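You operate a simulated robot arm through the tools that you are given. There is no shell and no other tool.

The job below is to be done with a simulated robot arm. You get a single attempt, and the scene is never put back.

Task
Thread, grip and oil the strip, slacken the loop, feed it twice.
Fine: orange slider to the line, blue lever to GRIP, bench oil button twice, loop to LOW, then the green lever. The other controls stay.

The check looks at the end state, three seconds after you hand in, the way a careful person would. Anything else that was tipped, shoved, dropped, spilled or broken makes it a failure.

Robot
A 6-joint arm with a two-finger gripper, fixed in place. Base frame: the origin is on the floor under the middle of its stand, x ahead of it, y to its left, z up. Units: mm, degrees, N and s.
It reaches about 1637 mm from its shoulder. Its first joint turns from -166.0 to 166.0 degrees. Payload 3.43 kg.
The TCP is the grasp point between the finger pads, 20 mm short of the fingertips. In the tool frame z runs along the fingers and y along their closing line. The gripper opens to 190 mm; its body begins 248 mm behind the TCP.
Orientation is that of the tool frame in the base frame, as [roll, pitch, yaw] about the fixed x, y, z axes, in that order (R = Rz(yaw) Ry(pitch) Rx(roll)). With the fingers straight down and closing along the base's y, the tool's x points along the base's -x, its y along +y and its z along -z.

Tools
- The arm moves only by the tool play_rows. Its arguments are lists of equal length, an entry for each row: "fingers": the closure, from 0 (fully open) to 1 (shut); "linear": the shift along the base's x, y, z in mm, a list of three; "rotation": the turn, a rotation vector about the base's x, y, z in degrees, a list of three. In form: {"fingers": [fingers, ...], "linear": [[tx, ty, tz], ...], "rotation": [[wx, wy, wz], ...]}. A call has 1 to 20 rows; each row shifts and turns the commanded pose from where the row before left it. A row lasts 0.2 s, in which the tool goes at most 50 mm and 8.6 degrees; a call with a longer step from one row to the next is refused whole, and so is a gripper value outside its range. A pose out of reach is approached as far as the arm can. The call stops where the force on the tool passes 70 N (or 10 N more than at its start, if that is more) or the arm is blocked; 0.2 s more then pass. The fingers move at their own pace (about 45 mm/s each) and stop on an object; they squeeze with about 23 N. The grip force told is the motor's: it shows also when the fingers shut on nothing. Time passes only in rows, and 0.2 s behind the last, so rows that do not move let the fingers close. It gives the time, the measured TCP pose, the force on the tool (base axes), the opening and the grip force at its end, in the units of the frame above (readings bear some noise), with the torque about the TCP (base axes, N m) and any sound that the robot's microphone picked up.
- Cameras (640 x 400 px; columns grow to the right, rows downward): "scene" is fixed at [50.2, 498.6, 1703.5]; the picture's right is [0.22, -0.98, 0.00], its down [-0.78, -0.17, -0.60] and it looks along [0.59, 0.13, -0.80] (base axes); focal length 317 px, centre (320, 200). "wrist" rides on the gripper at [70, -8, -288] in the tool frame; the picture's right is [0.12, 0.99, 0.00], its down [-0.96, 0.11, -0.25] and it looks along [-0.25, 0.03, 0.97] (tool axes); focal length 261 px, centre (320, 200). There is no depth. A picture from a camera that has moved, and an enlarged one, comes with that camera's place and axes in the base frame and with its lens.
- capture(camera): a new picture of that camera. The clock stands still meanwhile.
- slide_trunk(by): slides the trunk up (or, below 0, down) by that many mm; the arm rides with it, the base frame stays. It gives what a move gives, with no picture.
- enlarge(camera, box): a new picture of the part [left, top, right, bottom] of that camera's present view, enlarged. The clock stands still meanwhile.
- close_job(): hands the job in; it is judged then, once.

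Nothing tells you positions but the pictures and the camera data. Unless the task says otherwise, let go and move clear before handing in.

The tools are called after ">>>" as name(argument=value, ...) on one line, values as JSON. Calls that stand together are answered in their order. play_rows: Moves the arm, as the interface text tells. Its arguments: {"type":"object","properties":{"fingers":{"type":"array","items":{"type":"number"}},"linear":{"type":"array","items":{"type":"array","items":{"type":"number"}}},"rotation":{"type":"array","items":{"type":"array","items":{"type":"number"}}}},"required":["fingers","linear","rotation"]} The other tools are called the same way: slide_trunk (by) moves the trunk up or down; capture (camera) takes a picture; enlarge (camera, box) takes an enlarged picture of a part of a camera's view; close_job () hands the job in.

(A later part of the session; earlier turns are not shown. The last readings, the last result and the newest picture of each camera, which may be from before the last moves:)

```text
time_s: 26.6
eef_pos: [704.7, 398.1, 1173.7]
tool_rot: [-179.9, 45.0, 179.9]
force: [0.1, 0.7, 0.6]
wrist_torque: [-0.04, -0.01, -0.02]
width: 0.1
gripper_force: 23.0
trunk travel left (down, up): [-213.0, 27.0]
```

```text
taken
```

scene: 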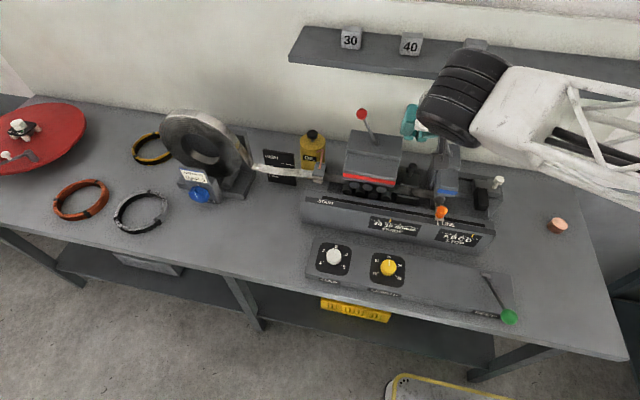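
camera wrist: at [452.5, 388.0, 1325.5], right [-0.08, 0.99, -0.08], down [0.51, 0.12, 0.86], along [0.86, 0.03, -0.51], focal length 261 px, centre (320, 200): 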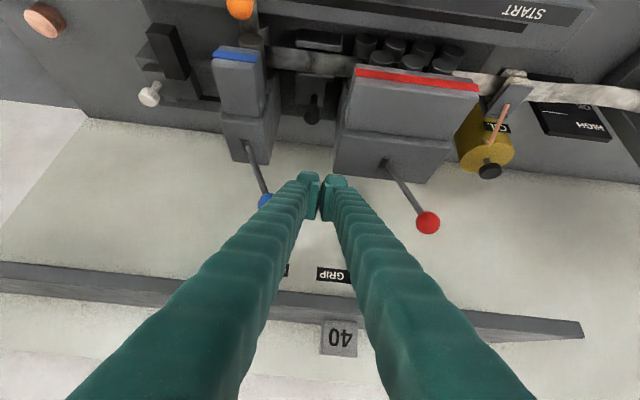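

The strip now looks pulled straighter, so the loop has risen, as expected. I move forward beside the blue ball, then push toward -y in small arc steps.

>>> play_rows(fingers=[1, 1, 1], linear=[[20, 0, -1], [18, 0, -1], [0, 0, 0]], rotation=[[0, 0, 0], [0, 0, 0], [0, 0, 0]])

>>> play_rows(fingers=[1, 1, 1, 1, 1, 1], linear=[[0, -6, 0], [0, -6, 0], [0, -6, 1], [0, -6, 2], [0, -6, 3], [0, 0, 0]], rotation=[[0, 0, 0], [0, 0, 0], [0, 0, 0], [0, 0, 0], [0, 0, 0], [0, 0, 0]])

>>> enlarge(camera="wrist", box=[200, 100, 440, 250])

>>> enlarge(camera="scene", box=[340, 80, 520, 200])

```text
time_s: 27.4
eef_pos: [742.1, 397.9, 1171.5]
tool_rot: [-180.0, 45.0, 180.0]
force: [0.0, 0.3, 0.6]
wrist_torque: [-0.03, 0.04, -0.03]
width: 0.0
gripper_force: 23.2
trunk travel left (down, up): [-213.0, 27.0]
```

```text
time_s: 28.8
eef_pos: [742.1, 367.0, 1177.3]
tool_rot: [-180.0, 45.1, 180.0]
force: [-0.9, 0.4, -0.9]
wrist_torque: [0.0, 0.01, 0.03]
width: 0.1
gripper_force: 23.2
trunk travel left (down, up): [-213.0, 27.0]
```

```text
2.67 times, centred on (320, 175) of wrist
camera zoom: at [489.7, 357.4, 1329.5], right [-0.08, 0.99, -0.08], down [0.51, 0.12, 0.85], along [0.86, 0.03, -0.51], focal length 695 px, centre (320, 267)
```

zoom: 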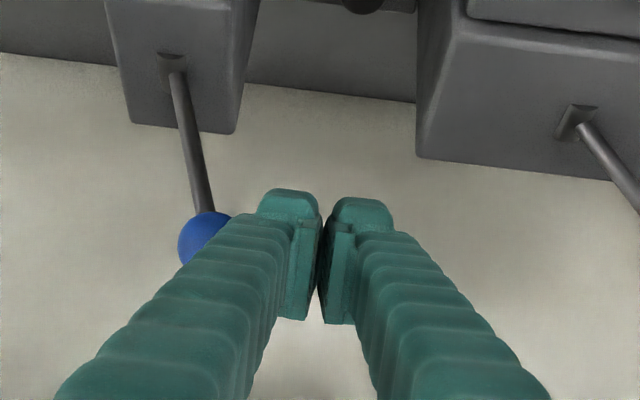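

```text
3.33 times, centred on (430, 140) of scene
camera zoom: at [50.2, 498.6, 1703.5], right [0.22, -0.98, 0.0], down [-0.78, -0.17, -0.6], along [0.59, 0.13, -0.8], focal length 1058 px, centre (-47, 400)
```

zoom: 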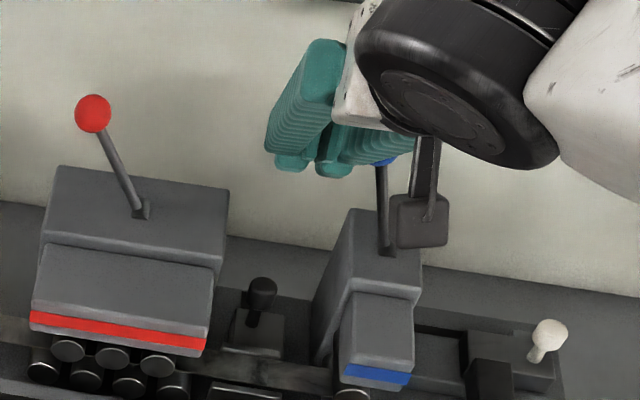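

The ball is already moving with the finger with hardly any force, now about upright. I keep pushing along the arc toward GRIP.

>>> play_rows(fingers=[1, 1, 1, 1, 1, 1, 1, 1, 1, 1], linear=[[0, -6, 1], [0, -6, 1], [0, -6, 1], [0, -6, 1], [0, -6, 0], [0, -6, -1], [0, -6, -1], [0, -6, -2], [0, -6, -2], [0, 0, 0]], rotation=[[0, 0, 0], [0, 0, 0], [0, 0, 0], [0, 0, 0], [0, 0, 0], [0, 0, 0], [0, 0, 0], [0, 0, 0], [0, 0, 0], [0, 0, 0]])

>>> enlarge(camera="wrist", box=[200, 100, 440, 250])

>>> enlarge(camera="scene", box=[340, 80, 520, 200])

```text
time_s: 31.0
eef_pos: [743.5, 312.9, 1176.6]
tool_rot: [180.0, 45.0, -180.0]
force: [0.2, -0.4, -0.2]
wrist_torque: [-0.02, 0.01, 0.01]
width: 0.0
gripper_force: 22.8
trunk travel left (down, up): [-213.0, 27.0]
```

```text
2.67 times, centred on (320, 175) of wrist
camera zoom: at [490.1, 303.0, 1329.4], right [-0.08, 0.99, -0.08], down [0.51, 0.12, 0.86], along [0.86, 0.03, -0.51], focal length 695 px, centre (320, 267)
```

zoom: 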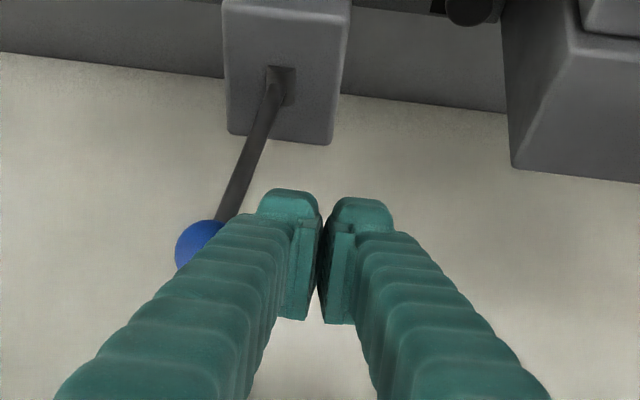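

```text
3.33 times, centred on (430, 140) of scene
camera zoom: at [50.2, 498.6, 1703.5], right [0.22, -0.98, 0.0], down [-0.78, -0.17, -0.6], along [0.59, 0.13, -0.8], focal length 1058 px, centre (-47, 400)
```

zoom: 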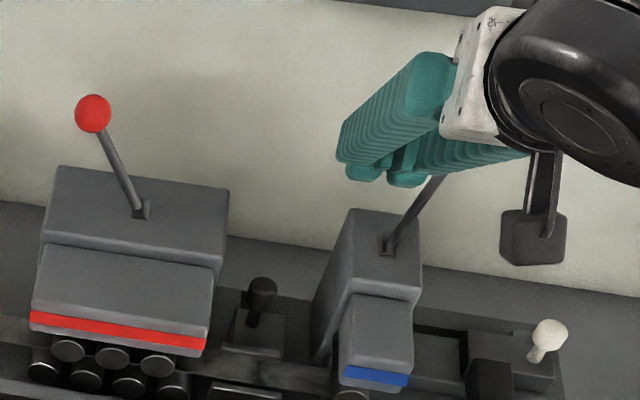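

The lever is past upright toward GRIP. I continue to its end stop in small steps.

>>> play_rows(fingers=[1, 1, 1, 1, 1, 1, 1, 1], linear=[[0, -4, -1], [0, -4, -1.5], [0, -4, -1.5], [0, -4, -2], [0, -4, -2], [0, -4, -2], [0, -4, -2], [0, 0, 0]], rotation=[[0, 0, 0], [0, 0, 0], [0, 0, 0], [0, 0, 0], [0, 0, 0], [0, 0, 0], [0, 0, 0], [0, 0, 0]])

>>> enlarge(camera="wrist", box=[200, 100, 440, 250])

```text
time_s: 32.8
eef_pos: [742.5, 285.1, 1163.9]
tool_rot: [180.0, 45.0, 180.0]
force: [-0.6, -0.4, 0.0]
wrist_torque: [0.0, 0.01, 0.01]
width: 0.2
gripper_force: 23.2
trunk travel left (down, up): [-213.0, 27.0]
```

```text
2.67 times, centred on (320, 175) of wrist
camera zoom: at [489.5, 275.1, 1315.9], right [-0.08, 0.99, -0.08], down [0.51, 0.12, 0.86], along [0.86, 0.03, -0.51], focal length 695 px, centre (320, 267)
```

zoom: 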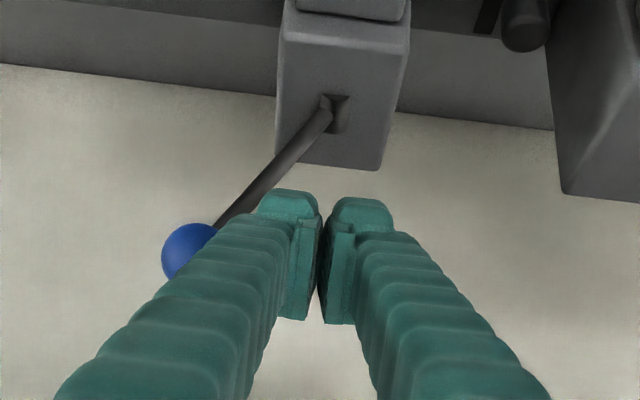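

The ball is near y=228, so the lever seems to be at or almost at its far stop. I press a little further to confirm the stop.

>>> play_rows(fingers=[1, 1, 1, 1, 1, 1], linear=[[0, -2, -1], [0, -2, -1], [0, -2, -1], [0, -2, -1], [0, -2, -1], [0, 0, 0]], rotation=[[0, 0, 0], [0, 0, 0], [0, 0, 0], [0, 0, 0], [0, 0, 0], [0, 0, 0]])

>>> enlarge(camera="wrist", box=[200, 100, 440, 250])

```text
time_s: 34.2
eef_pos: [742.2, 278.5, 1159.2]
tool_rot: [179.9, 45.1, -179.9]
force: [-5.3, 39.2, 13.3]
wrist_torque: [-0.67, -0.06, -0.08]
width: 0.0
gripper_force: 22.6
trunk travel left (down, up): [-213.0, 27.0]
```

```text
2.67 times, centred on (320, 175) of wrist
camera zoom: at [489.5, 267.2, 1312.4], right [-0.09, 0.99, -0.08], down [0.5, 0.12, 0.86], along [0.86, 0.03, -0.51], focal length 695 px, centre (320, 267)
```

zoom: 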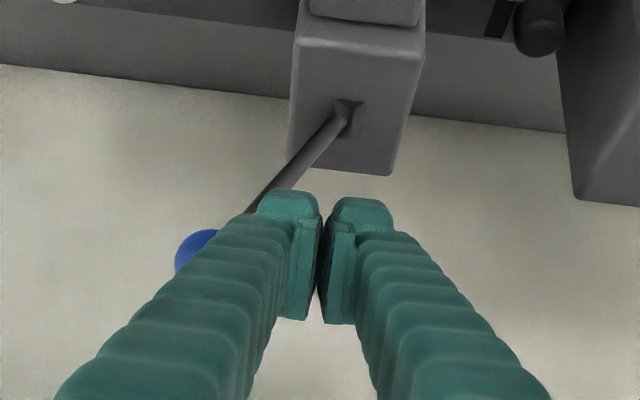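

The lever is firm against its stop (39 N), in GRIP. I back off toward +y and out toward the robot, then check.

>>> play_rows(fingers=[1, 1, 1, 1, 1, 1, 1, 1, 1], linear=[[0, 8, 2], [0, 12, 4], [-30, 0, 8], [-40, 0, 10], [-40, 0, 10], [-40, 0, 10], [-40, 0, 10], [-30, 0, 10], [0, 0, 0]], rotation=[[0, 0, 0], [0, 0, 0], [0, 0, 0], [0, 0, 0], [0, 0, 0], [0, 0, 0], [0, 0, 0], [0, 0, 0], [0, 0, 0]])

>>> capture(camera="wrist")

>>> capture(camera="scene")

```text
time_s: 36.2
eef_pos: [523.3, 295.2, 1222.2]
tool_rot: [180.0, 45.0, -180.0]
force: [0.3, -0.7, 0.2]
wrist_torque: [0.02, 0.02, 0.0]
width: 0.1
gripper_force: 23.1
trunk travel left (down, up): [-213.0, 27.0]
```

```text
taken
camera wrist: at [271.2, 285.1, 1374.7], right [-0.08, 0.99, -0.08], down [0.51, 0.11, 0.86], along [0.86, 0.03, -0.51], focal length 261 px, centre (320, 200)
```

wrist: 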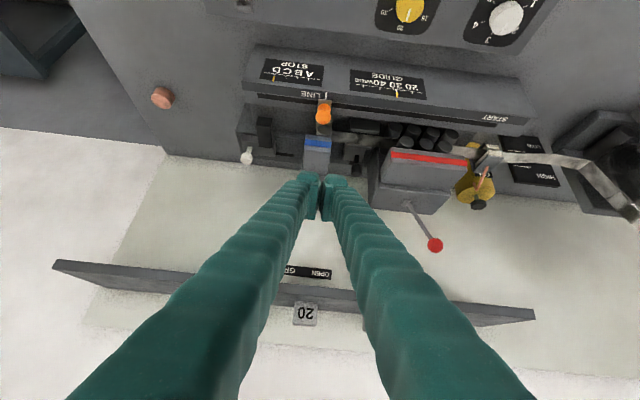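

```text
taken
```

scene: 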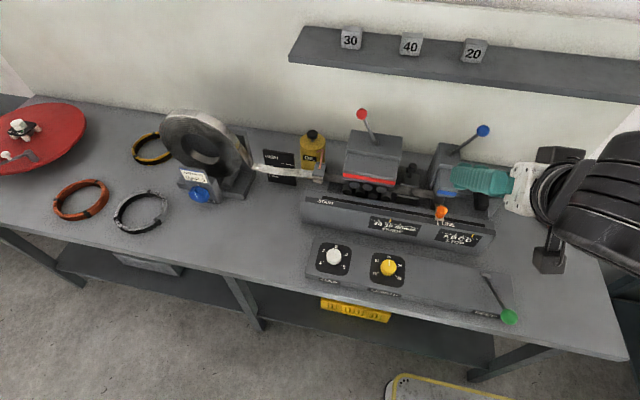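

The blue lever is in GRIP and everything else stands. The oil control comes next: the bottle has a black push knob, but the copper puck on the bench could be the "bench button", so I'll look at the puck up close first.

>>> play_rows(fingers=[0, 0, 0, 0, 0, 0, 0, 0, 0, 0, 0, 0], linear=[[-10, -40, 0], [0, -44, 0], [0, -44, 0], [0, -44, 0], [0, -45, 0], [0, -45, 0], [0, -45, -20], [0, -45, -30], [20, -46, -30], [20, 0, -30], [20, 0, -30], [0, 0, 0]], rotation=[[0, 3, 0], [0, 3, 0], [0, 3, 0], [0, 3, 0], [0, 3, 0], [0, 0, 0], [0, 0, 0], [0, 0, 0], [0, 0, 0], [0, 0, 0], [0, 0, 0], [0, 0, 0]])

>>> capture(camera="wrist")

>>> capture(camera="scene")

```text
refused: row 8 steps farther than a row can; nothing moved
```

```text
taken
camera wrist: at [271.2, 285.1, 1374.7], right [-0.08, 0.99, -0.08], down [0.51, 0.11, 0.86], along [0.86, 0.03, -0.51], focal length 261 px, centre (320, 200)
```

wrist: 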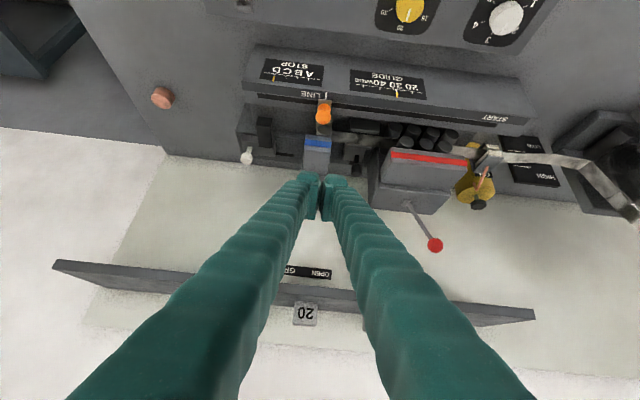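

```text
taken
```

scene: 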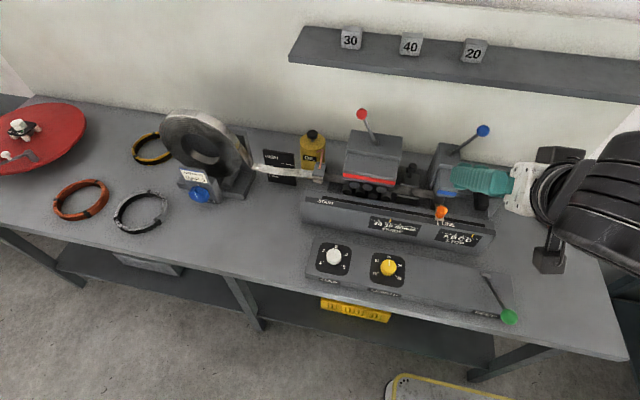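

One step was too long and nothing moved. I resend the move with shorter steps.

>>> play_rows(fingers=[0, 0, 0, 0, 0, 0, 0, 0, 0, 0, 0, 0, 0, 0, 0, 0], linear=[[-10, -40, 0], [0, -44, 0], [0, -44, 0], [0, -44, 0], [0, -45, 0], [0, -45, 0], [0, -45, 0], [0, -45, 0], [0, -46, 0], [20, 0, -30], [20, 0, -30], [20, 0, -30], [20, 0, -30], [20, 0, -30], [0, 0, 0], [0, 0, 0]], rotation=[[0, 3, 0], [0, 3, 0], [0, 3, 0], [0, 3, 0], [0, 3, 0], [0, 0, 0], [0, 0, 0], [0, 0, 0], [0, 0, 0], [0, 0, 0], [0, 0, 0], [0, 0, 0], [0, 0, 0], [0, 0, 0], [0, 0, 0], [0, 0, 0]])

>>> capture(camera="wrist")

>>> capture(camera="scene")

```text
time_s: 39.6
eef_pos: [612.8, -102.1, 1072.0]
tool_rot: [-179.9, 30.0, -180.0]
force: [-0.4, 0.1, 0.0]
wrist_torque: [-0.03, 0.02, -0.02]
width: 190.0
gripper_force: 0.1
trunk travel left (down, up): [-213.0, 27.0]
```

```text
taken
camera wrist: at [407.9, -112.6, 1285.4], right [-0.1, 0.99, -0.06], down [0.71, 0.11, 0.7], along [0.7, 0.03, -0.72], focal length 261 px, centre (320, 200)
```

wrist: 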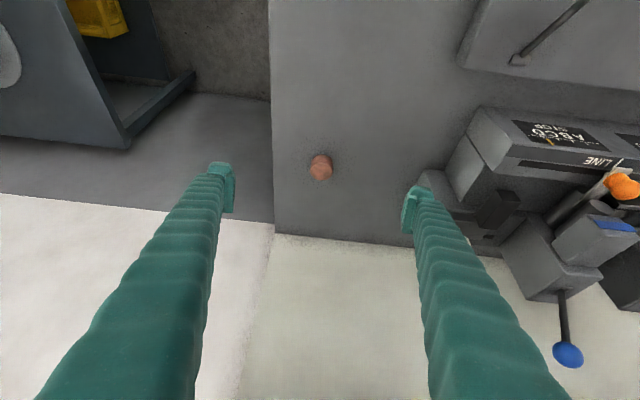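

```text
taken
```

scene: 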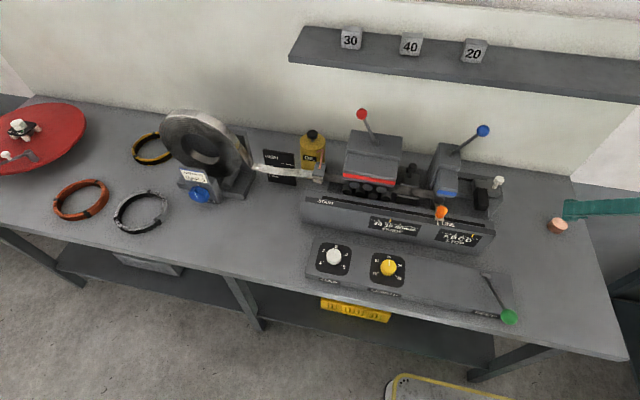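

>>> enlarge(camera="wrist", box=[300, 145, 345, 190])

>>> enlarge(camera="wrist", box=[420, 80, 640, 330])

>>> enlarge(camera="scene", box=[230, 110, 350, 190])

```text
8.89 times, centred on (322, 168) of wrist
camera zoom: at [407.9, -112.6, 1285.4], right [-0.1, 0.99, -0.06], down [0.71, 0.11, 0.7], along [0.7, 0.03, -0.72], focal length 2317 px, centre (298, 489)
```

zoom: 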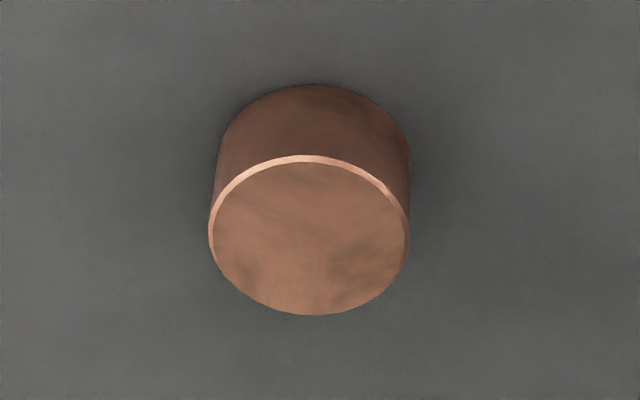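

```text
1.60 times, centred on (530, 205) of wrist
camera zoom: at [407.9, -112.6, 1285.4], right [-0.1, 0.99, -0.06], down [0.71, 0.11, 0.7], along [0.7, 0.03, -0.72], focal length 417 px, centre (-16, 192)
```

zoom: 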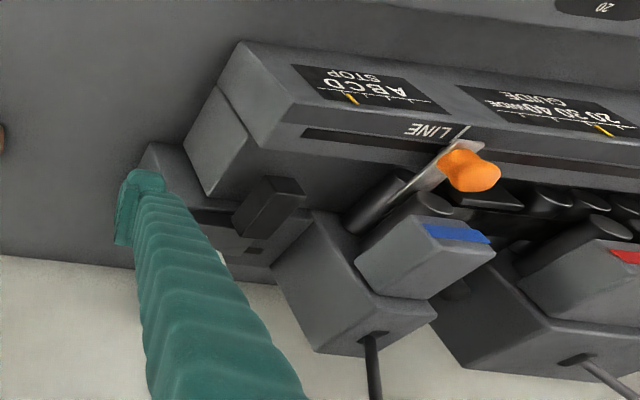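

```text
5.00 times, centred on (290, 150) of scene
camera zoom: at [50.2, 498.6, 1703.5], right [0.22, -0.98, 0.0], down [-0.78, -0.17, -0.6], along [0.59, 0.13, -0.8], focal length 1586 px, centre (470, 450)
```

zoom: 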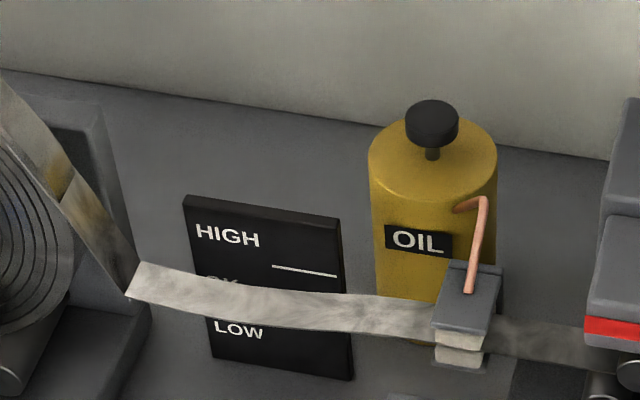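

The puck looks like a plain copper slug with no mark, but a soft straight press on it is harmless and tells a button from a block. I shut the fingers and go to just above it.

>>> play_rows(fingers=[1, 1, 1, 1, 1, 1, 1, 1, 1, 1, 1, 1, 1], linear=[[0, 0, 0], [0, 0, 0], [0, 0, 0], [0, 0, 0], [0, 0, 0], [0, 0, 0], [25, 0, -20], [25, 0, -25], [25, -1, -25], [20, 0, -25], [20, 0, -25], [0, 0, -17], [0, 0, 0]], rotation=[[0, 0, 0], [0, 0, 0], [0, 0, 0], [0, 0, 0], [0, 0, 0], [0, 0, 0], [0, 0, 0], [0, 0, 0], [0, 0, 0], [0, 0, 0], [0, 0, 0], [0, 0, 0], [0, 0, 0]])

>>> enlarge(camera="scene", box=[500, 170, 620, 250])

>>> enlarge(camera="wrist", box=[270, 130, 370, 230])

```text
time_s: 42.4
eef_pos: [727.2, -104.4, 936.2]
tool_rot: [179.9, 30.1, -180.0]
force: [-0.5, -0.1, -0.1]
wrist_torque: [0.0, -0.02, -0.01]
width: 0.0
gripper_force: 22.5
trunk travel left (down, up): [-213.0, 27.0]
```

```text
5.00 times, centred on (560, 210) of scene
camera zoom: at [50.2, 498.6, 1703.5], right [0.22, -0.98, 0.0], down [-0.78, -0.17, -0.6], along [0.59, 0.13, -0.8], focal length 1586 px, centre (-880, 150)
```

zoom: 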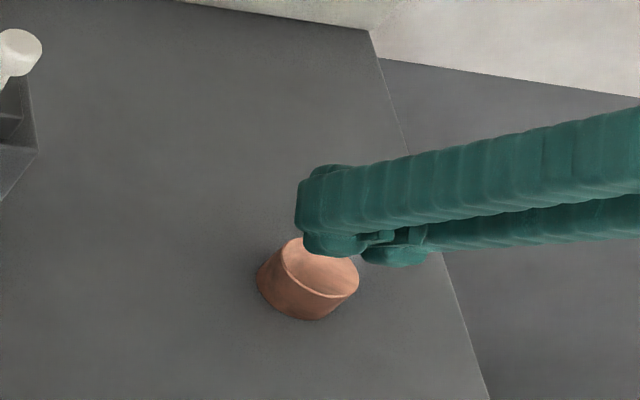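

```text
4.00 times, centred on (320, 180) of wrist
camera zoom: at [522.6, -113.5, 1148.3], right [-0.1, 0.99, -0.06], down [0.71, 0.12, 0.7], along [0.7, 0.03, -0.72], focal length 1043 px, centre (320, 280)
```

zoom: 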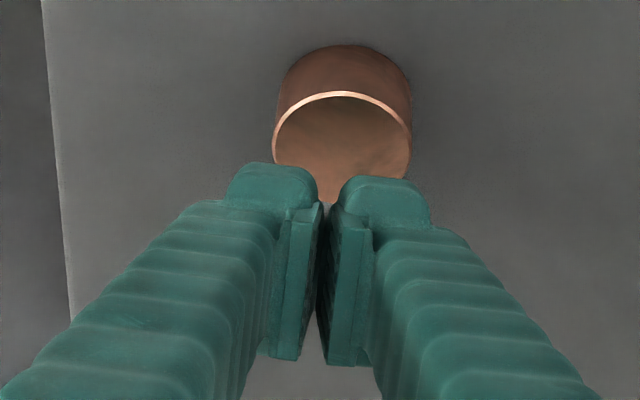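

The tips are lined up over the puck's middle. I lower slowly, a millimetre at a time, watching for force.

>>> play_rows(fingers=[1, 1, 1, 1, 1, 1, 1, 1, 1], linear=[[0, 0, -4], [0, 0, -4], [0, 0, -2], [0, 0, -1], [0, 0, -1], [0, 0, -1], [0, 0, -1], [0, 0, -1], [0, 0, 0]], rotation=[[0, 0, 0], [0, 0, 0], [0, 0, 0], [0, 0, 0], [0, 0, 0], [0, 0, 0], [0, 0, 0], [0, 0, 0], [0, 0, 0]])

```text
time_s: 44.4
eef_pos: [727.2, -103.5, 920.7]
tool_rot: [180.0, 30.0, 179.9]
force: [-0.2, 0.4, -0.3]
wrist_torque: [-0.01, -0.01, 0.03]
width: 0.0
gripper_force: 22.8
trunk travel left (down, up): [-213.0, 27.0]
```

>>> play_rows(fingers=[1, 1, 1, 1, 1], linear=[[0, 0, -1], [0, 0, -1], [0, 0, -1], [0, 0, -1], [0, 0, 0]], rotation=[[0, 0, 0], [0, 0, 0], [0, 0, 0], [0, 0, 0], [0, 0, 0]])

>>> enlarge(camera="scene", box=[520, 190, 600, 240])

```text
time_s: 45.6
eef_pos: [727.2, -103.5, 916.8]
tool_rot: [-180.0, 30.0, 180.0]
force: [0.2, -0.3, -0.3]
wrist_torque: [-0.01, 0.03, -0.01]
width: 0.0
gripper_force: 23.4
trunk travel left (down, up): [-213.0, 27.0]
```

```text
8.00 times, centred on (560, 215) of scene
camera zoom: at [50.2, 498.6, 1703.5], right [0.22, -0.98, 0.0], down [-0.78, -0.17, -0.6], along [0.59, 0.13, -0.8], focal length 2538 px, centre (-1600, 80)
```

zoom: 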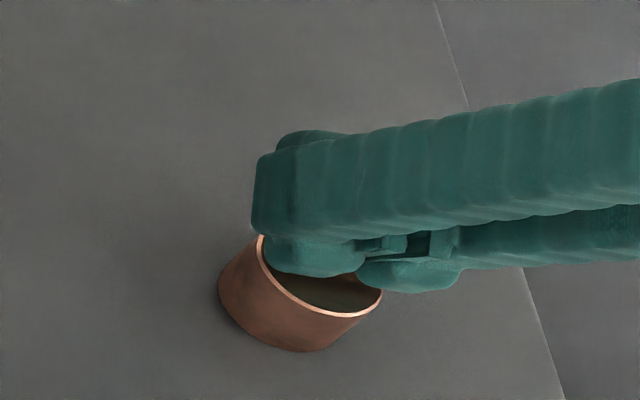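

No contact yet; the tips are just above the puck's face. I continue in 1 mm steps.

>>> play_rows(fingers=[1, 1, 1, 1, 1, 1], linear=[[0, 0, -1], [0, 0, -1], [0, 0, -1], [0, 0, -1], [0, 0, -1], [0, 0, 0]], rotation=[[0, 0, 0], [0, 0, 0], [0, 0, 0], [0, 0, 0], [0, 0, 0], [0, 0, 0]])

>>> enlarge(camera="scene", box=[520, 190, 600, 240])

```text
time_s: 47.0
eef_pos: [727.3, -102.7, 911.8]
tool_rot: [180.0, 30.1, 179.9]
force: [-0.7, -0.6, 7.3]
wrist_torque: [-0.04, 0.08, -0.01]
width: 6.0
gripper_force: 22.7
trunk travel left (down, up): [-213.0, 27.0]
```

```text
8.00 times, centred on (560, 215) of scene
camera zoom: at [50.2, 498.6, 1703.5], right [0.22, -0.98, 0.0], down [-0.78, -0.17, -0.6], along [0.59, 0.13, -0.8], focal length 2538 px, centre (-1600, 80)
```

zoom: 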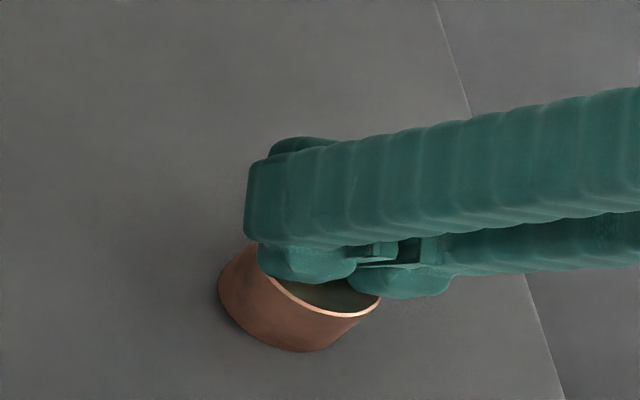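

Contact at about z=912 with 7 N and the puck unmoved. I press one and a half millimetres more to feel whether it gives.

>>> play_rows(fingers=[1, 1, 1], linear=[[0, 0, -1], [0, 0, -0.5], [0, 0, 0]], rotation=[[0, 0, 0], [0, 0, 0], [0, 0, 0]])

>>> enlarge(camera="scene", box=[520, 190, 600, 240])

>>> enlarge(camera="wrist", box=[270, 130, 370, 230])

```text
time_s: 47.8
eef_pos: [725.8, -103.7, 911.6]
tool_rot: [180.0, 30.3, -180.0]
force: [-3.7, 3.1, 28.7]
wrist_torque: [0.09, 0.25, 0.02]
width: 5.9
gripper_force: 23.3
trunk travel left (down, up): [-213.0, 27.0]
```

```text
8.00 times, centred on (560, 215) of scene
camera zoom: at [50.2, 498.6, 1703.5], right [0.22, -0.98, 0.0], down [-0.78, -0.17, -0.6], along [0.59, 0.13, -0.8], focal length 2538 px, centre (-1600, 80)
```

zoom: 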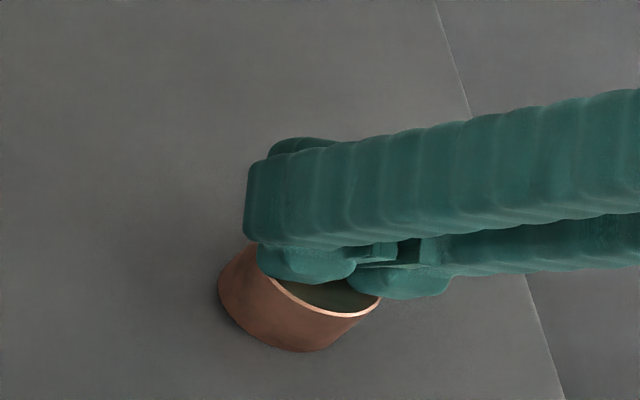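

```text
4.00 times, centred on (320, 180) of wrist
camera zoom: at [522.9, -113.6, 1124.6], right [-0.1, 0.99, -0.06], down [0.71, 0.12, 0.7], along [0.7, 0.03, -0.71], focal length 1043 px, centre (320, 280)
```

zoom: 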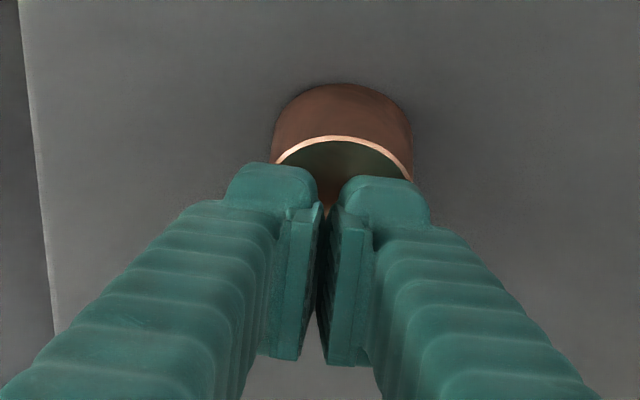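

The puck is rigid (force rose at once with no travel), so it is a loose slug, not a button; the bottle's push knob is the oil button. I lift straight off and check the puck hasn't shifted.

>>> play_rows(fingers=[1, 1, 1, 1, 1, 1, 1], linear=[[0, 0, 3], [0, 0, 10], [0, 0, 20], [-10, 0, 40], [-20, 0, 40], [-20, 0, 40], [0, 0, 0]], rotation=[[0, 0, 0], [0, 0, 0], [0, 0, 0], [0, 0, 0], [0, 0, 0], [0, 0, 0], [0, 0, 0]])

>>> enlarge(camera="scene", box=[520, 190, 600, 240])

>>> enlarge(camera="scene", box=[230, 110, 350, 190])

```text
time_s: 49.4
eef_pos: [677.6, -103.2, 1064.2]
tool_rot: [-180.0, 30.2, -180.0]
force: [-0.4, 1.1, 0.1]
wrist_torque: [-0.01, -0.03, 0.02]
width: 0.0
gripper_force: 23.1
trunk travel left (down, up): [-213.0, 27.0]
```

```text
8.00 times, centred on (560, 215) of scene
camera zoom: at [50.2, 498.6, 1703.5], right [0.22, -0.98, 0.0], down [-0.78, -0.17, -0.6], along [0.59, 0.13, -0.8], focal length 2538 px, centre (-1600, 80)
```

zoom: 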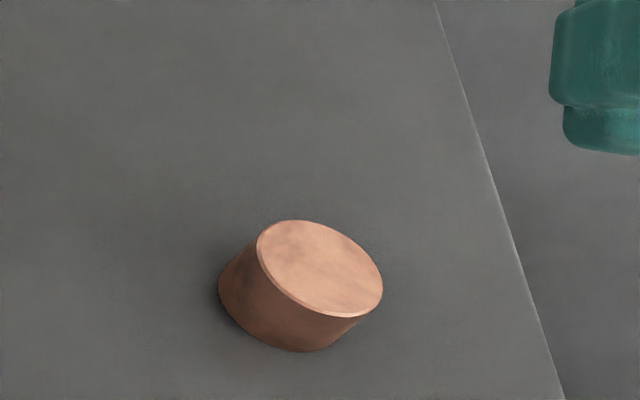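

```text
5.00 times, centred on (290, 150) of scene
camera zoom: at [50.2, 498.6, 1703.5], right [0.22, -0.98, 0.0], down [-0.78, -0.17, -0.6], along [0.59, 0.13, -0.8], focal length 1586 px, centre (470, 450)
```

zoom: 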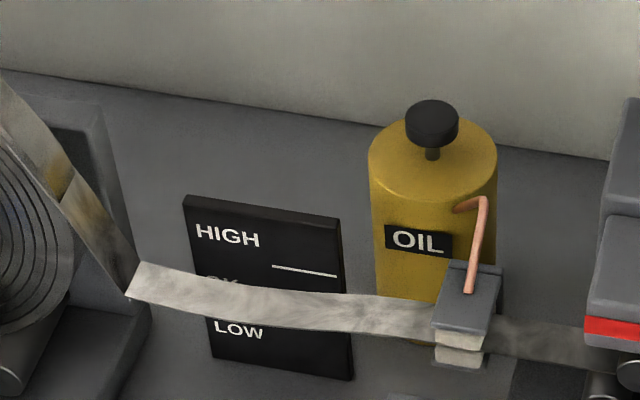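

The puck is unmoved. I place the bottle's black push knob top at about (792, 687, 1030), under the shelf, so I'll approach from the front at 45 degrees; first I retreat and travel across to y=687.

>>> play_rows(fingers=[1, 1, 1, 1, 1, 1, 1, 1, 1, 1, 1, 1], linear=[[-29, 0, 31], [-29, 0, 31], [-29, 0, 31], [-29, 0, 31], [-29, 0, 31], [-32, 0, 31], [0, 46, 0], [0, 46, 0], [0, 46, 0], [0, 46, 0], [0, 46, 0], [0, 46, 0]], rotation=[[0, -3, 0], [0, -3, 0], [0, -3, 0], [0, -3, 0], [0, -3, 0], [0, 0, 0], [0, 0, 0], [0, 0, 0], [0, 0, 0], [0, 0, 0], [0, 0, 0], [0, 0, 0]])

>>> play_rows(fingers=[1, 1, 1, 1, 1, 1, 1, 1, 1, 1, 1, 1, 1], linear=[[0, 46, 0], [0, 46, 0], [0, 46, 0], [0, 46, 0], [0, 46, 0], [0, 46, 0], [0, 46, 0], [0, 46, 0], [0, 46, 0], [0, 46, 0], [0, 46, 0], [0, 8, 0], [0, 0, 0]], rotation=[[0, 0, 0], [0, 0, 0], [0, 0, 0], [0, 0, 0], [0, 0, 0], [0, 0, 0], [0, 0, 0], [0, 0, 0], [0, 0, 0], [0, 0, 0], [0, 0, 0], [0, 0, 0], [0, 0, 0]])

>>> capture(camera="wrist")

>>> capture(camera="scene")

```text
time_s: 52.2
eef_pos: [522.9, -101.7, 1249.7]
tool_rot: [180.0, 45.0, 146.1]
force: [-0.1, -0.2, 0.1]
wrist_torque: [-0.03, 0.01, -0.05]
width: 0.0
gripper_force: 22.9
trunk travel left (down, up): [-213.0, 27.0]
stopped in row 12: the arm was blocked; the commanded pose is now the measured one
```

```text
time_s: 55.0
eef_pos: [524.7, 411.0, 1248.3]
tool_rot: [-180.0, 45.0, 146.0]
force: [0.3, 0.5, 0.3]
wrist_torque: [0.0, -0.05, -0.02]
width: 0.0
gripper_force: 23.0
trunk travel left (down, up): [-213.0, 27.0]
```

```text
taken
camera wrist: at [310.2, 544.0, 1401.8], right [0.48, 0.87, -0.08], down [0.48, -0.19, 0.86], along [0.73, -0.46, -0.51], focal length 261 px, centre (320, 200)
```

wrist: 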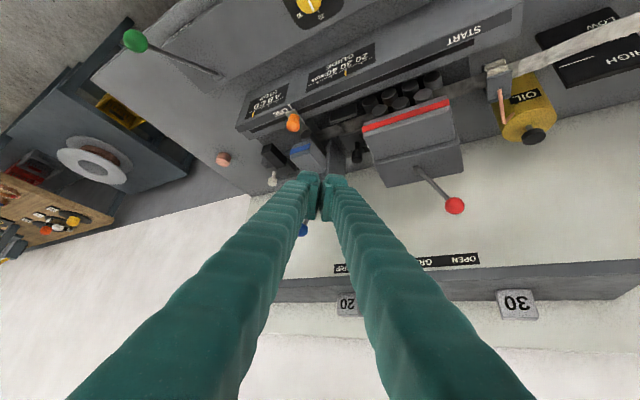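

```text
taken
```

scene: 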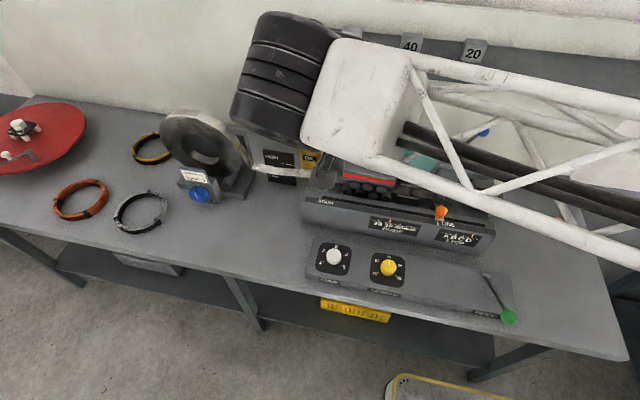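

The arm snagged on a joint limit in the sideways travel and the gripper came out turned 34 degrees about the vertical, with nothing touched. I turn it back step by step at this height.

>>> play_rows(fingers=[1, 1, 1, 1, 1, 1, 1], linear=[[0, 0, 0], [0, 0, 0], [0, 0, 0], [0, 0, 0], [0, 0, 0], [0, 0, 0], [0, 0, 0]], rotation=[[0, 0, 6], [0, 0, 6], [0, 0, 6], [0, 0, 6], [0, 0, 6], [0, 0, 4], [0, 0, 0]])

>>> capture(camera="scene")

```text
time_s: 56.6
eef_pos: [524.6, 412.1, 1249.0]
tool_rot: [180.0, 45.0, -179.9]
force: [-0.6, -0.1, -0.3]
wrist_torque: [0.0, 0.01, 0.0]
width: 0.0
gripper_force: 22.8
trunk travel left (down, up): [-213.0, 27.0]
```

```text
taken
```

scene: 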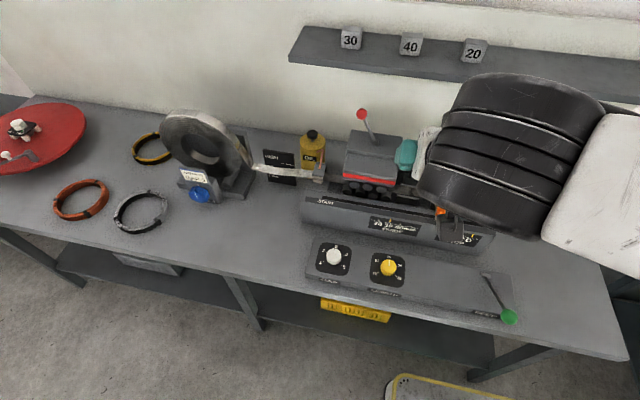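

Orientation is restored and all is still in place. I carry on to y=687 and look at the bottle from there.

>>> play_rows(fingers=[1, 1, 1, 1, 1, 1, 1, 1], linear=[[10, 45, 0], [10, 45, 0], [10, 45, 0], [10, 45, 0], [10, 45, 0], [10, 45, 0], [0, 5, 0], [0, 0, 0]], rotation=[[0, 0, 0], [0, 0, 0], [0, 0, 0], [0, 0, 0], [0, 0, 0], [0, 0, 0], [0, 0, 0], [0, 0, 0]])

>>> capture(camera="wrist")

>>> capture(camera="scene")

```text
time_s: 58.4
eef_pos: [581.8, 684.9, 1250.5]
tool_rot: [180.0, 45.0, -180.0]
force: [-0.2, 0.6, -1.2]
wrist_torque: [-0.03, 0.0, -0.03]
width: 0.0
gripper_force: 23.1
trunk travel left (down, up): [-213.0, 27.0]
```

```text
taken
camera wrist: at [330.7, 675.7, 1403.2], right [-0.09, 0.99, -0.08], down [0.5, 0.12, 0.86], along [0.86, 0.03, -0.51], focal length 261 px, centre (320, 200)
```

wrist: 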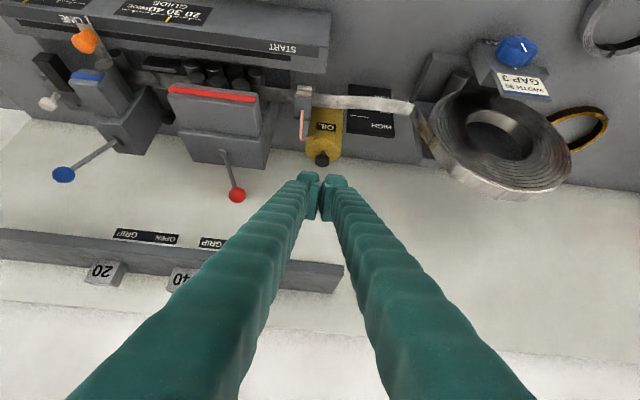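

```text
taken
```

scene: 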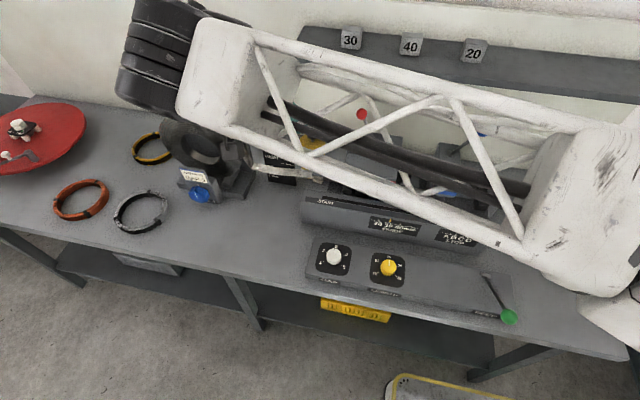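

>>> enlarge(camera="wrist", box=[280, 75, 400, 175])

>>> enlarge(camera="wrist", box=[400, 20, 600, 140])

```text
4.00 times, centred on (340, 125) of wrist
camera zoom: at [330.7, 675.7, 1403.2], right [-0.09, 0.99, -0.08], down [0.5, 0.12, 0.86], along [0.86, 0.03, -0.51], focal length 1043 px, centre (240, 500)
```

zoom: 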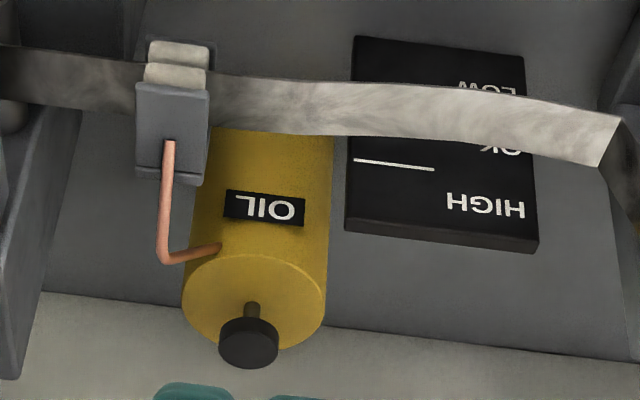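

```text
3.20 times, centred on (500, 80) of wrist
camera zoom: at [330.7, 675.7, 1403.2], right [-0.09, 0.99, -0.08], down [0.5, 0.12, 0.86], along [0.86, 0.03, -0.51], focal length 834 px, centre (-256, 584)
```

zoom: 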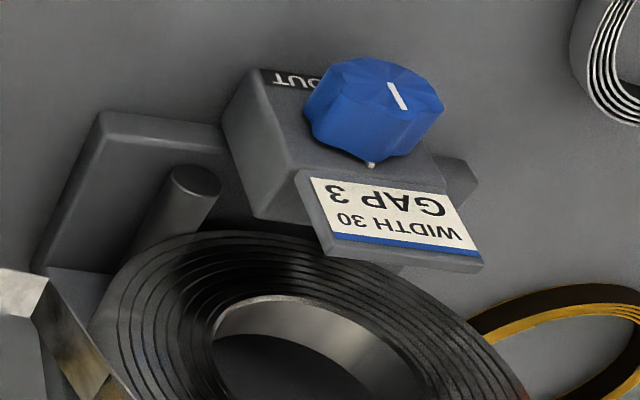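

The push knob's top is at about (792, 688, 1031). I come in along the gripper's own axis to hover about 20 mm over it.

>>> play_rows(fingers=[1, 1, 1, 1, 1, 1, 1, 1], linear=[[30, 0.5, -24], [30, 0.5, -24], [30, 0.5, -24], [30, 0.5, -24], [30, 0.5, -24], [30, 0.5, -24], [31, 0, -24], [0, 0, 0]], rotation=[[0, 0, 0], [0, 0, 0], [0, 0, 0], [0, 0, 0], [0, 0, 0], [0, 0, 0], [0, 0, 0], [0, 0, 0]])

>>> capture(camera="wrist")

>>> capture(camera="scene")

```text
time_s: 60.2
eef_pos: [795.7, 689.8, 1079.5]
tool_rot: [179.9, 45.0, -180.0]
force: [-0.6, 0.7, -0.3]
wrist_torque: [-0.03, -0.03, -0.04]
width: 0.0
gripper_force: 22.8
trunk travel left (down, up): [-213.0, 27.0]
```

```text
taken
camera wrist: at [542.3, 680.1, 1231.8], right [-0.09, 0.99, -0.08], down [0.5, 0.12, 0.86], along [0.86, 0.03, -0.51], focal length 261 px, centre (320, 200)
```

wrist: 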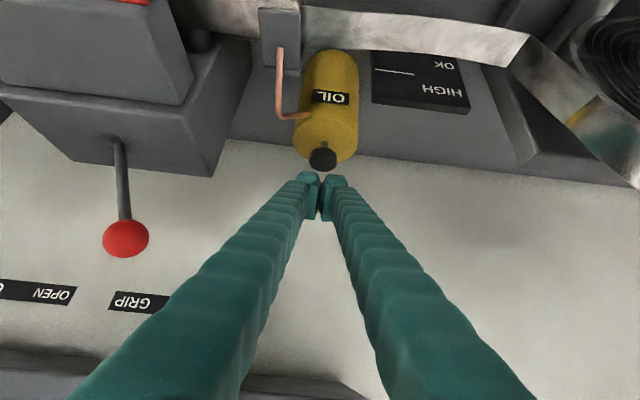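

```text
taken
```

scene: 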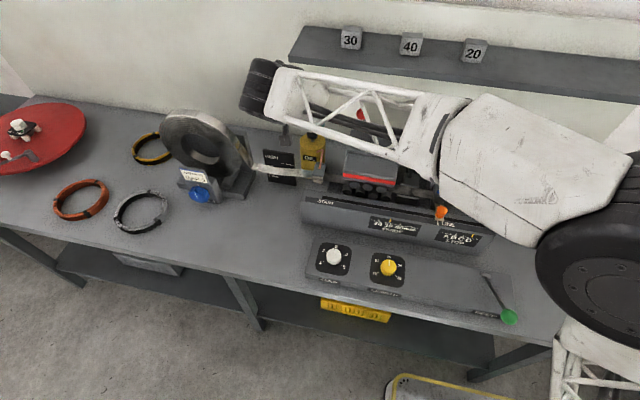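

>>> enlarge(camera="wrist", box=[280, 120, 360, 200])

>>> enlarge(camera="scene", box=[250, 90, 370, 190])

```text
5.00 times, centred on (320, 160) of wrist
camera zoom: at [542.3, 680.1, 1231.8], right [-0.09, 0.99, -0.08], down [0.5, 0.12, 0.86], along [0.86, 0.03, -0.51], focal length 1303 px, centre (320, 400)
```

zoom: 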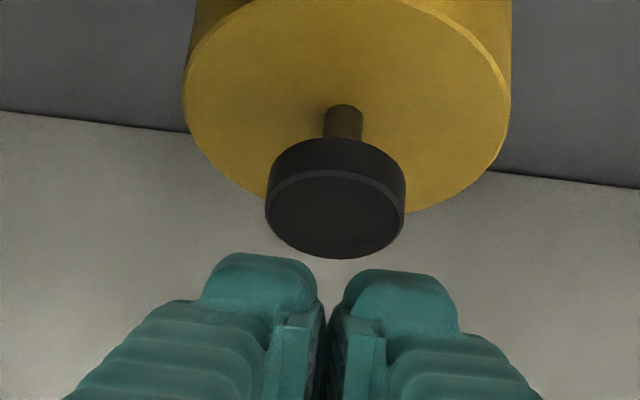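

```text
4.00 times, centred on (310, 140) of scene
camera zoom: at [50.2, 498.6, 1703.5], right [0.22, -0.98, 0.0], down [-0.78, -0.17, -0.6], along [0.59, 0.13, -0.8], focal length 1269 px, centre (360, 440)
```

zoom: 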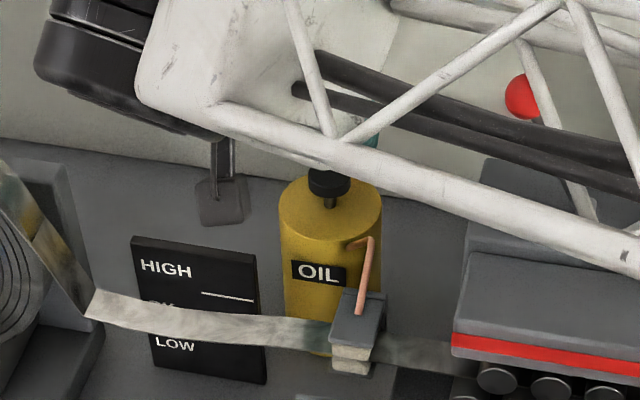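

The fingertips line up with the cap. I lower slowly to make contact and press the first time.

>>> play_rows(fingers=[1, 1, 1, 1, 1, 1, 1, 1], linear=[[-2, -1.5, -6], [-1, 0, -6], [0, 0, -3], [0, 0, -2], [0, 0, -2], [0, 0, -2], [0, 0, -2], [0, 0, 0]], rotation=[[0, 0, 0], [0, 0, 0], [0, 0, 0], [0, 0, 0], [0, 0, 0], [0, 0, 0], [0, 0, 0], [0, 0, 0]])

>>> enlarge(camera="wrist", box=[280, 120, 360, 200])

```text
time_s: 62.0
eef_pos: [791.5, 688.0, 1057.6]
tool_rot: [180.0, 45.1, -180.0]
force: [0.8, 0.6, 0.8]
wrist_torque: [0.0, 0.03, -0.02]
width: 5.6
gripper_force: 34.0
trunk travel left (down, up): [-213.0, 27.0]
```

```text
5.00 times, centred on (320, 160) of wrist
camera zoom: at [539.1, 677.8, 1211.1], right [-0.09, 0.99, -0.08], down [0.5, 0.12, 0.86], along [0.86, 0.03, -0.51], focal length 1303 px, centre (320, 400)
```

zoom: 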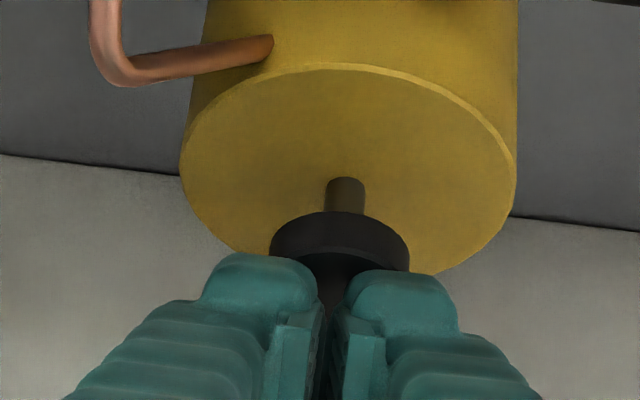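

Contact is just beginning. I press further down in 2 mm steps and listen for a click.

>>> play_rows(fingers=[1, 1, 1, 1, 1], linear=[[0, 0, -2], [0, 0, -2], [0, 0, -2], [0, 0, -2], [0, 0, 0]], rotation=[[0, 0, 0], [0, 0, 0], [0, 0, 0], [0, 0, 0], [0, 0, 0]])

>>> enlarge(camera="wrist", box=[280, 120, 360, 200])

```text
time_s: 63.2
eef_pos: [791.9, 689.5, 1050.9]
tool_rot: [-180.0, 45.1, -179.9]
force: [0.9, -0.8, 3.5]
wrist_torque: [-0.05, 0.0, 0.0]
width: 6.0
gripper_force: 34.1
trunk travel left (down, up): [-213.0, 27.0]
heard: click
```

```text
5.00 times, centred on (320, 160) of wrist
camera zoom: at [539.5, 678.4, 1203.3], right [-0.09, 0.99, -0.08], down [0.5, 0.12, 0.86], along [0.86, 0.03, -0.51], focal length 1303 px, centre (320, 400)
```

zoom: 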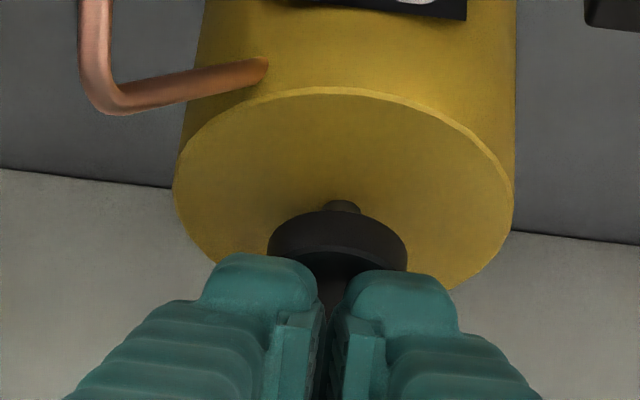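

A click was heard and the knob went down with a soft spring, so the first oil shot is done. I lift off fully so it springs back.

>>> play_rows(fingers=[1, 1, 1, 1, 1, 1], linear=[[0, 0, 4], [0, 0, 4], [0, -1, 5], [0, 0, 5], [0, 0, 0], [0, 0, 0]], rotation=[[0, 0, 0], [0, 0, 0], [0, 0, 0], [0, 0, 0], [0, 0, 0], [0, 0, 0]])

>>> enlarge(camera="wrist", box=[280, 120, 360, 200])

>>> enlarge(camera="scene", box=[250, 90, 370, 190])

```text
time_s: 64.6
eef_pos: [791.3, 688.7, 1068.2]
tool_rot: [180.0, 45.0, -179.9]
force: [-0.3, -0.4, 0.6]
wrist_torque: [-0.02, 0.0, 0.02]
width: 0.1
gripper_force: 34.1
trunk travel left (down, up): [-213.0, 27.0]
```

```text
5.00 times, centred on (320, 160) of wrist
camera zoom: at [539.3, 678.2, 1220.7], right [-0.09, 0.99, -0.08], down [0.5, 0.12, 0.86], along [0.86, 0.03, -0.51], focal length 1303 px, centre (320, 400)
```

zoom: 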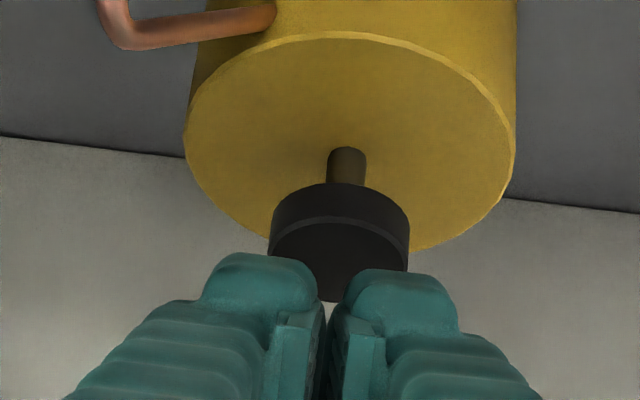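

```text
4.00 times, centred on (310, 140) of scene
camera zoom: at [50.2, 498.6, 1703.5], right [0.22, -0.98, 0.0], down [-0.78, -0.17, -0.6], along [0.59, 0.13, -0.8], focal length 1269 px, centre (360, 440)
```

zoom: 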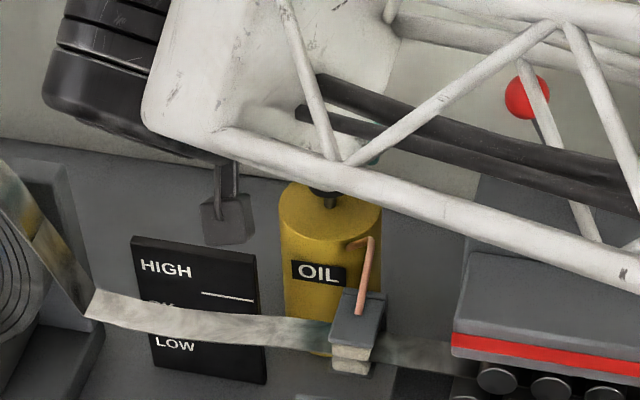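

The knob sprang back up. I press the second time by the same amount.

>>> play_rows(fingers=[1, 1, 1, 1, 1, 1, 1, 1], linear=[[0, 0, -4], [0, 0, -4], [0, 0, -2], [0, 0, -2], [0, 0, -2], [0, 0, -2], [0, 0, -2], [0, 0, 0]], rotation=[[0, 0, 0], [0, 0, 0], [0, 0, 0], [0, 0, 0], [0, 0, 0], [0, 0, 0], [0, 0, 0], [0, 0, 0]])

```text
time_s: 66.4
eef_pos: [792.8, 686.6, 1050.4]
tool_rot: [179.9, 45.1, -179.9]
force: [-0.6, 1.8, 3.6]
wrist_torque: [0.06, 0.05, 0.02]
width: 6.1
gripper_force: 34.4
trunk travel left (down, up): [-213.0, 27.0]
heard: click
```

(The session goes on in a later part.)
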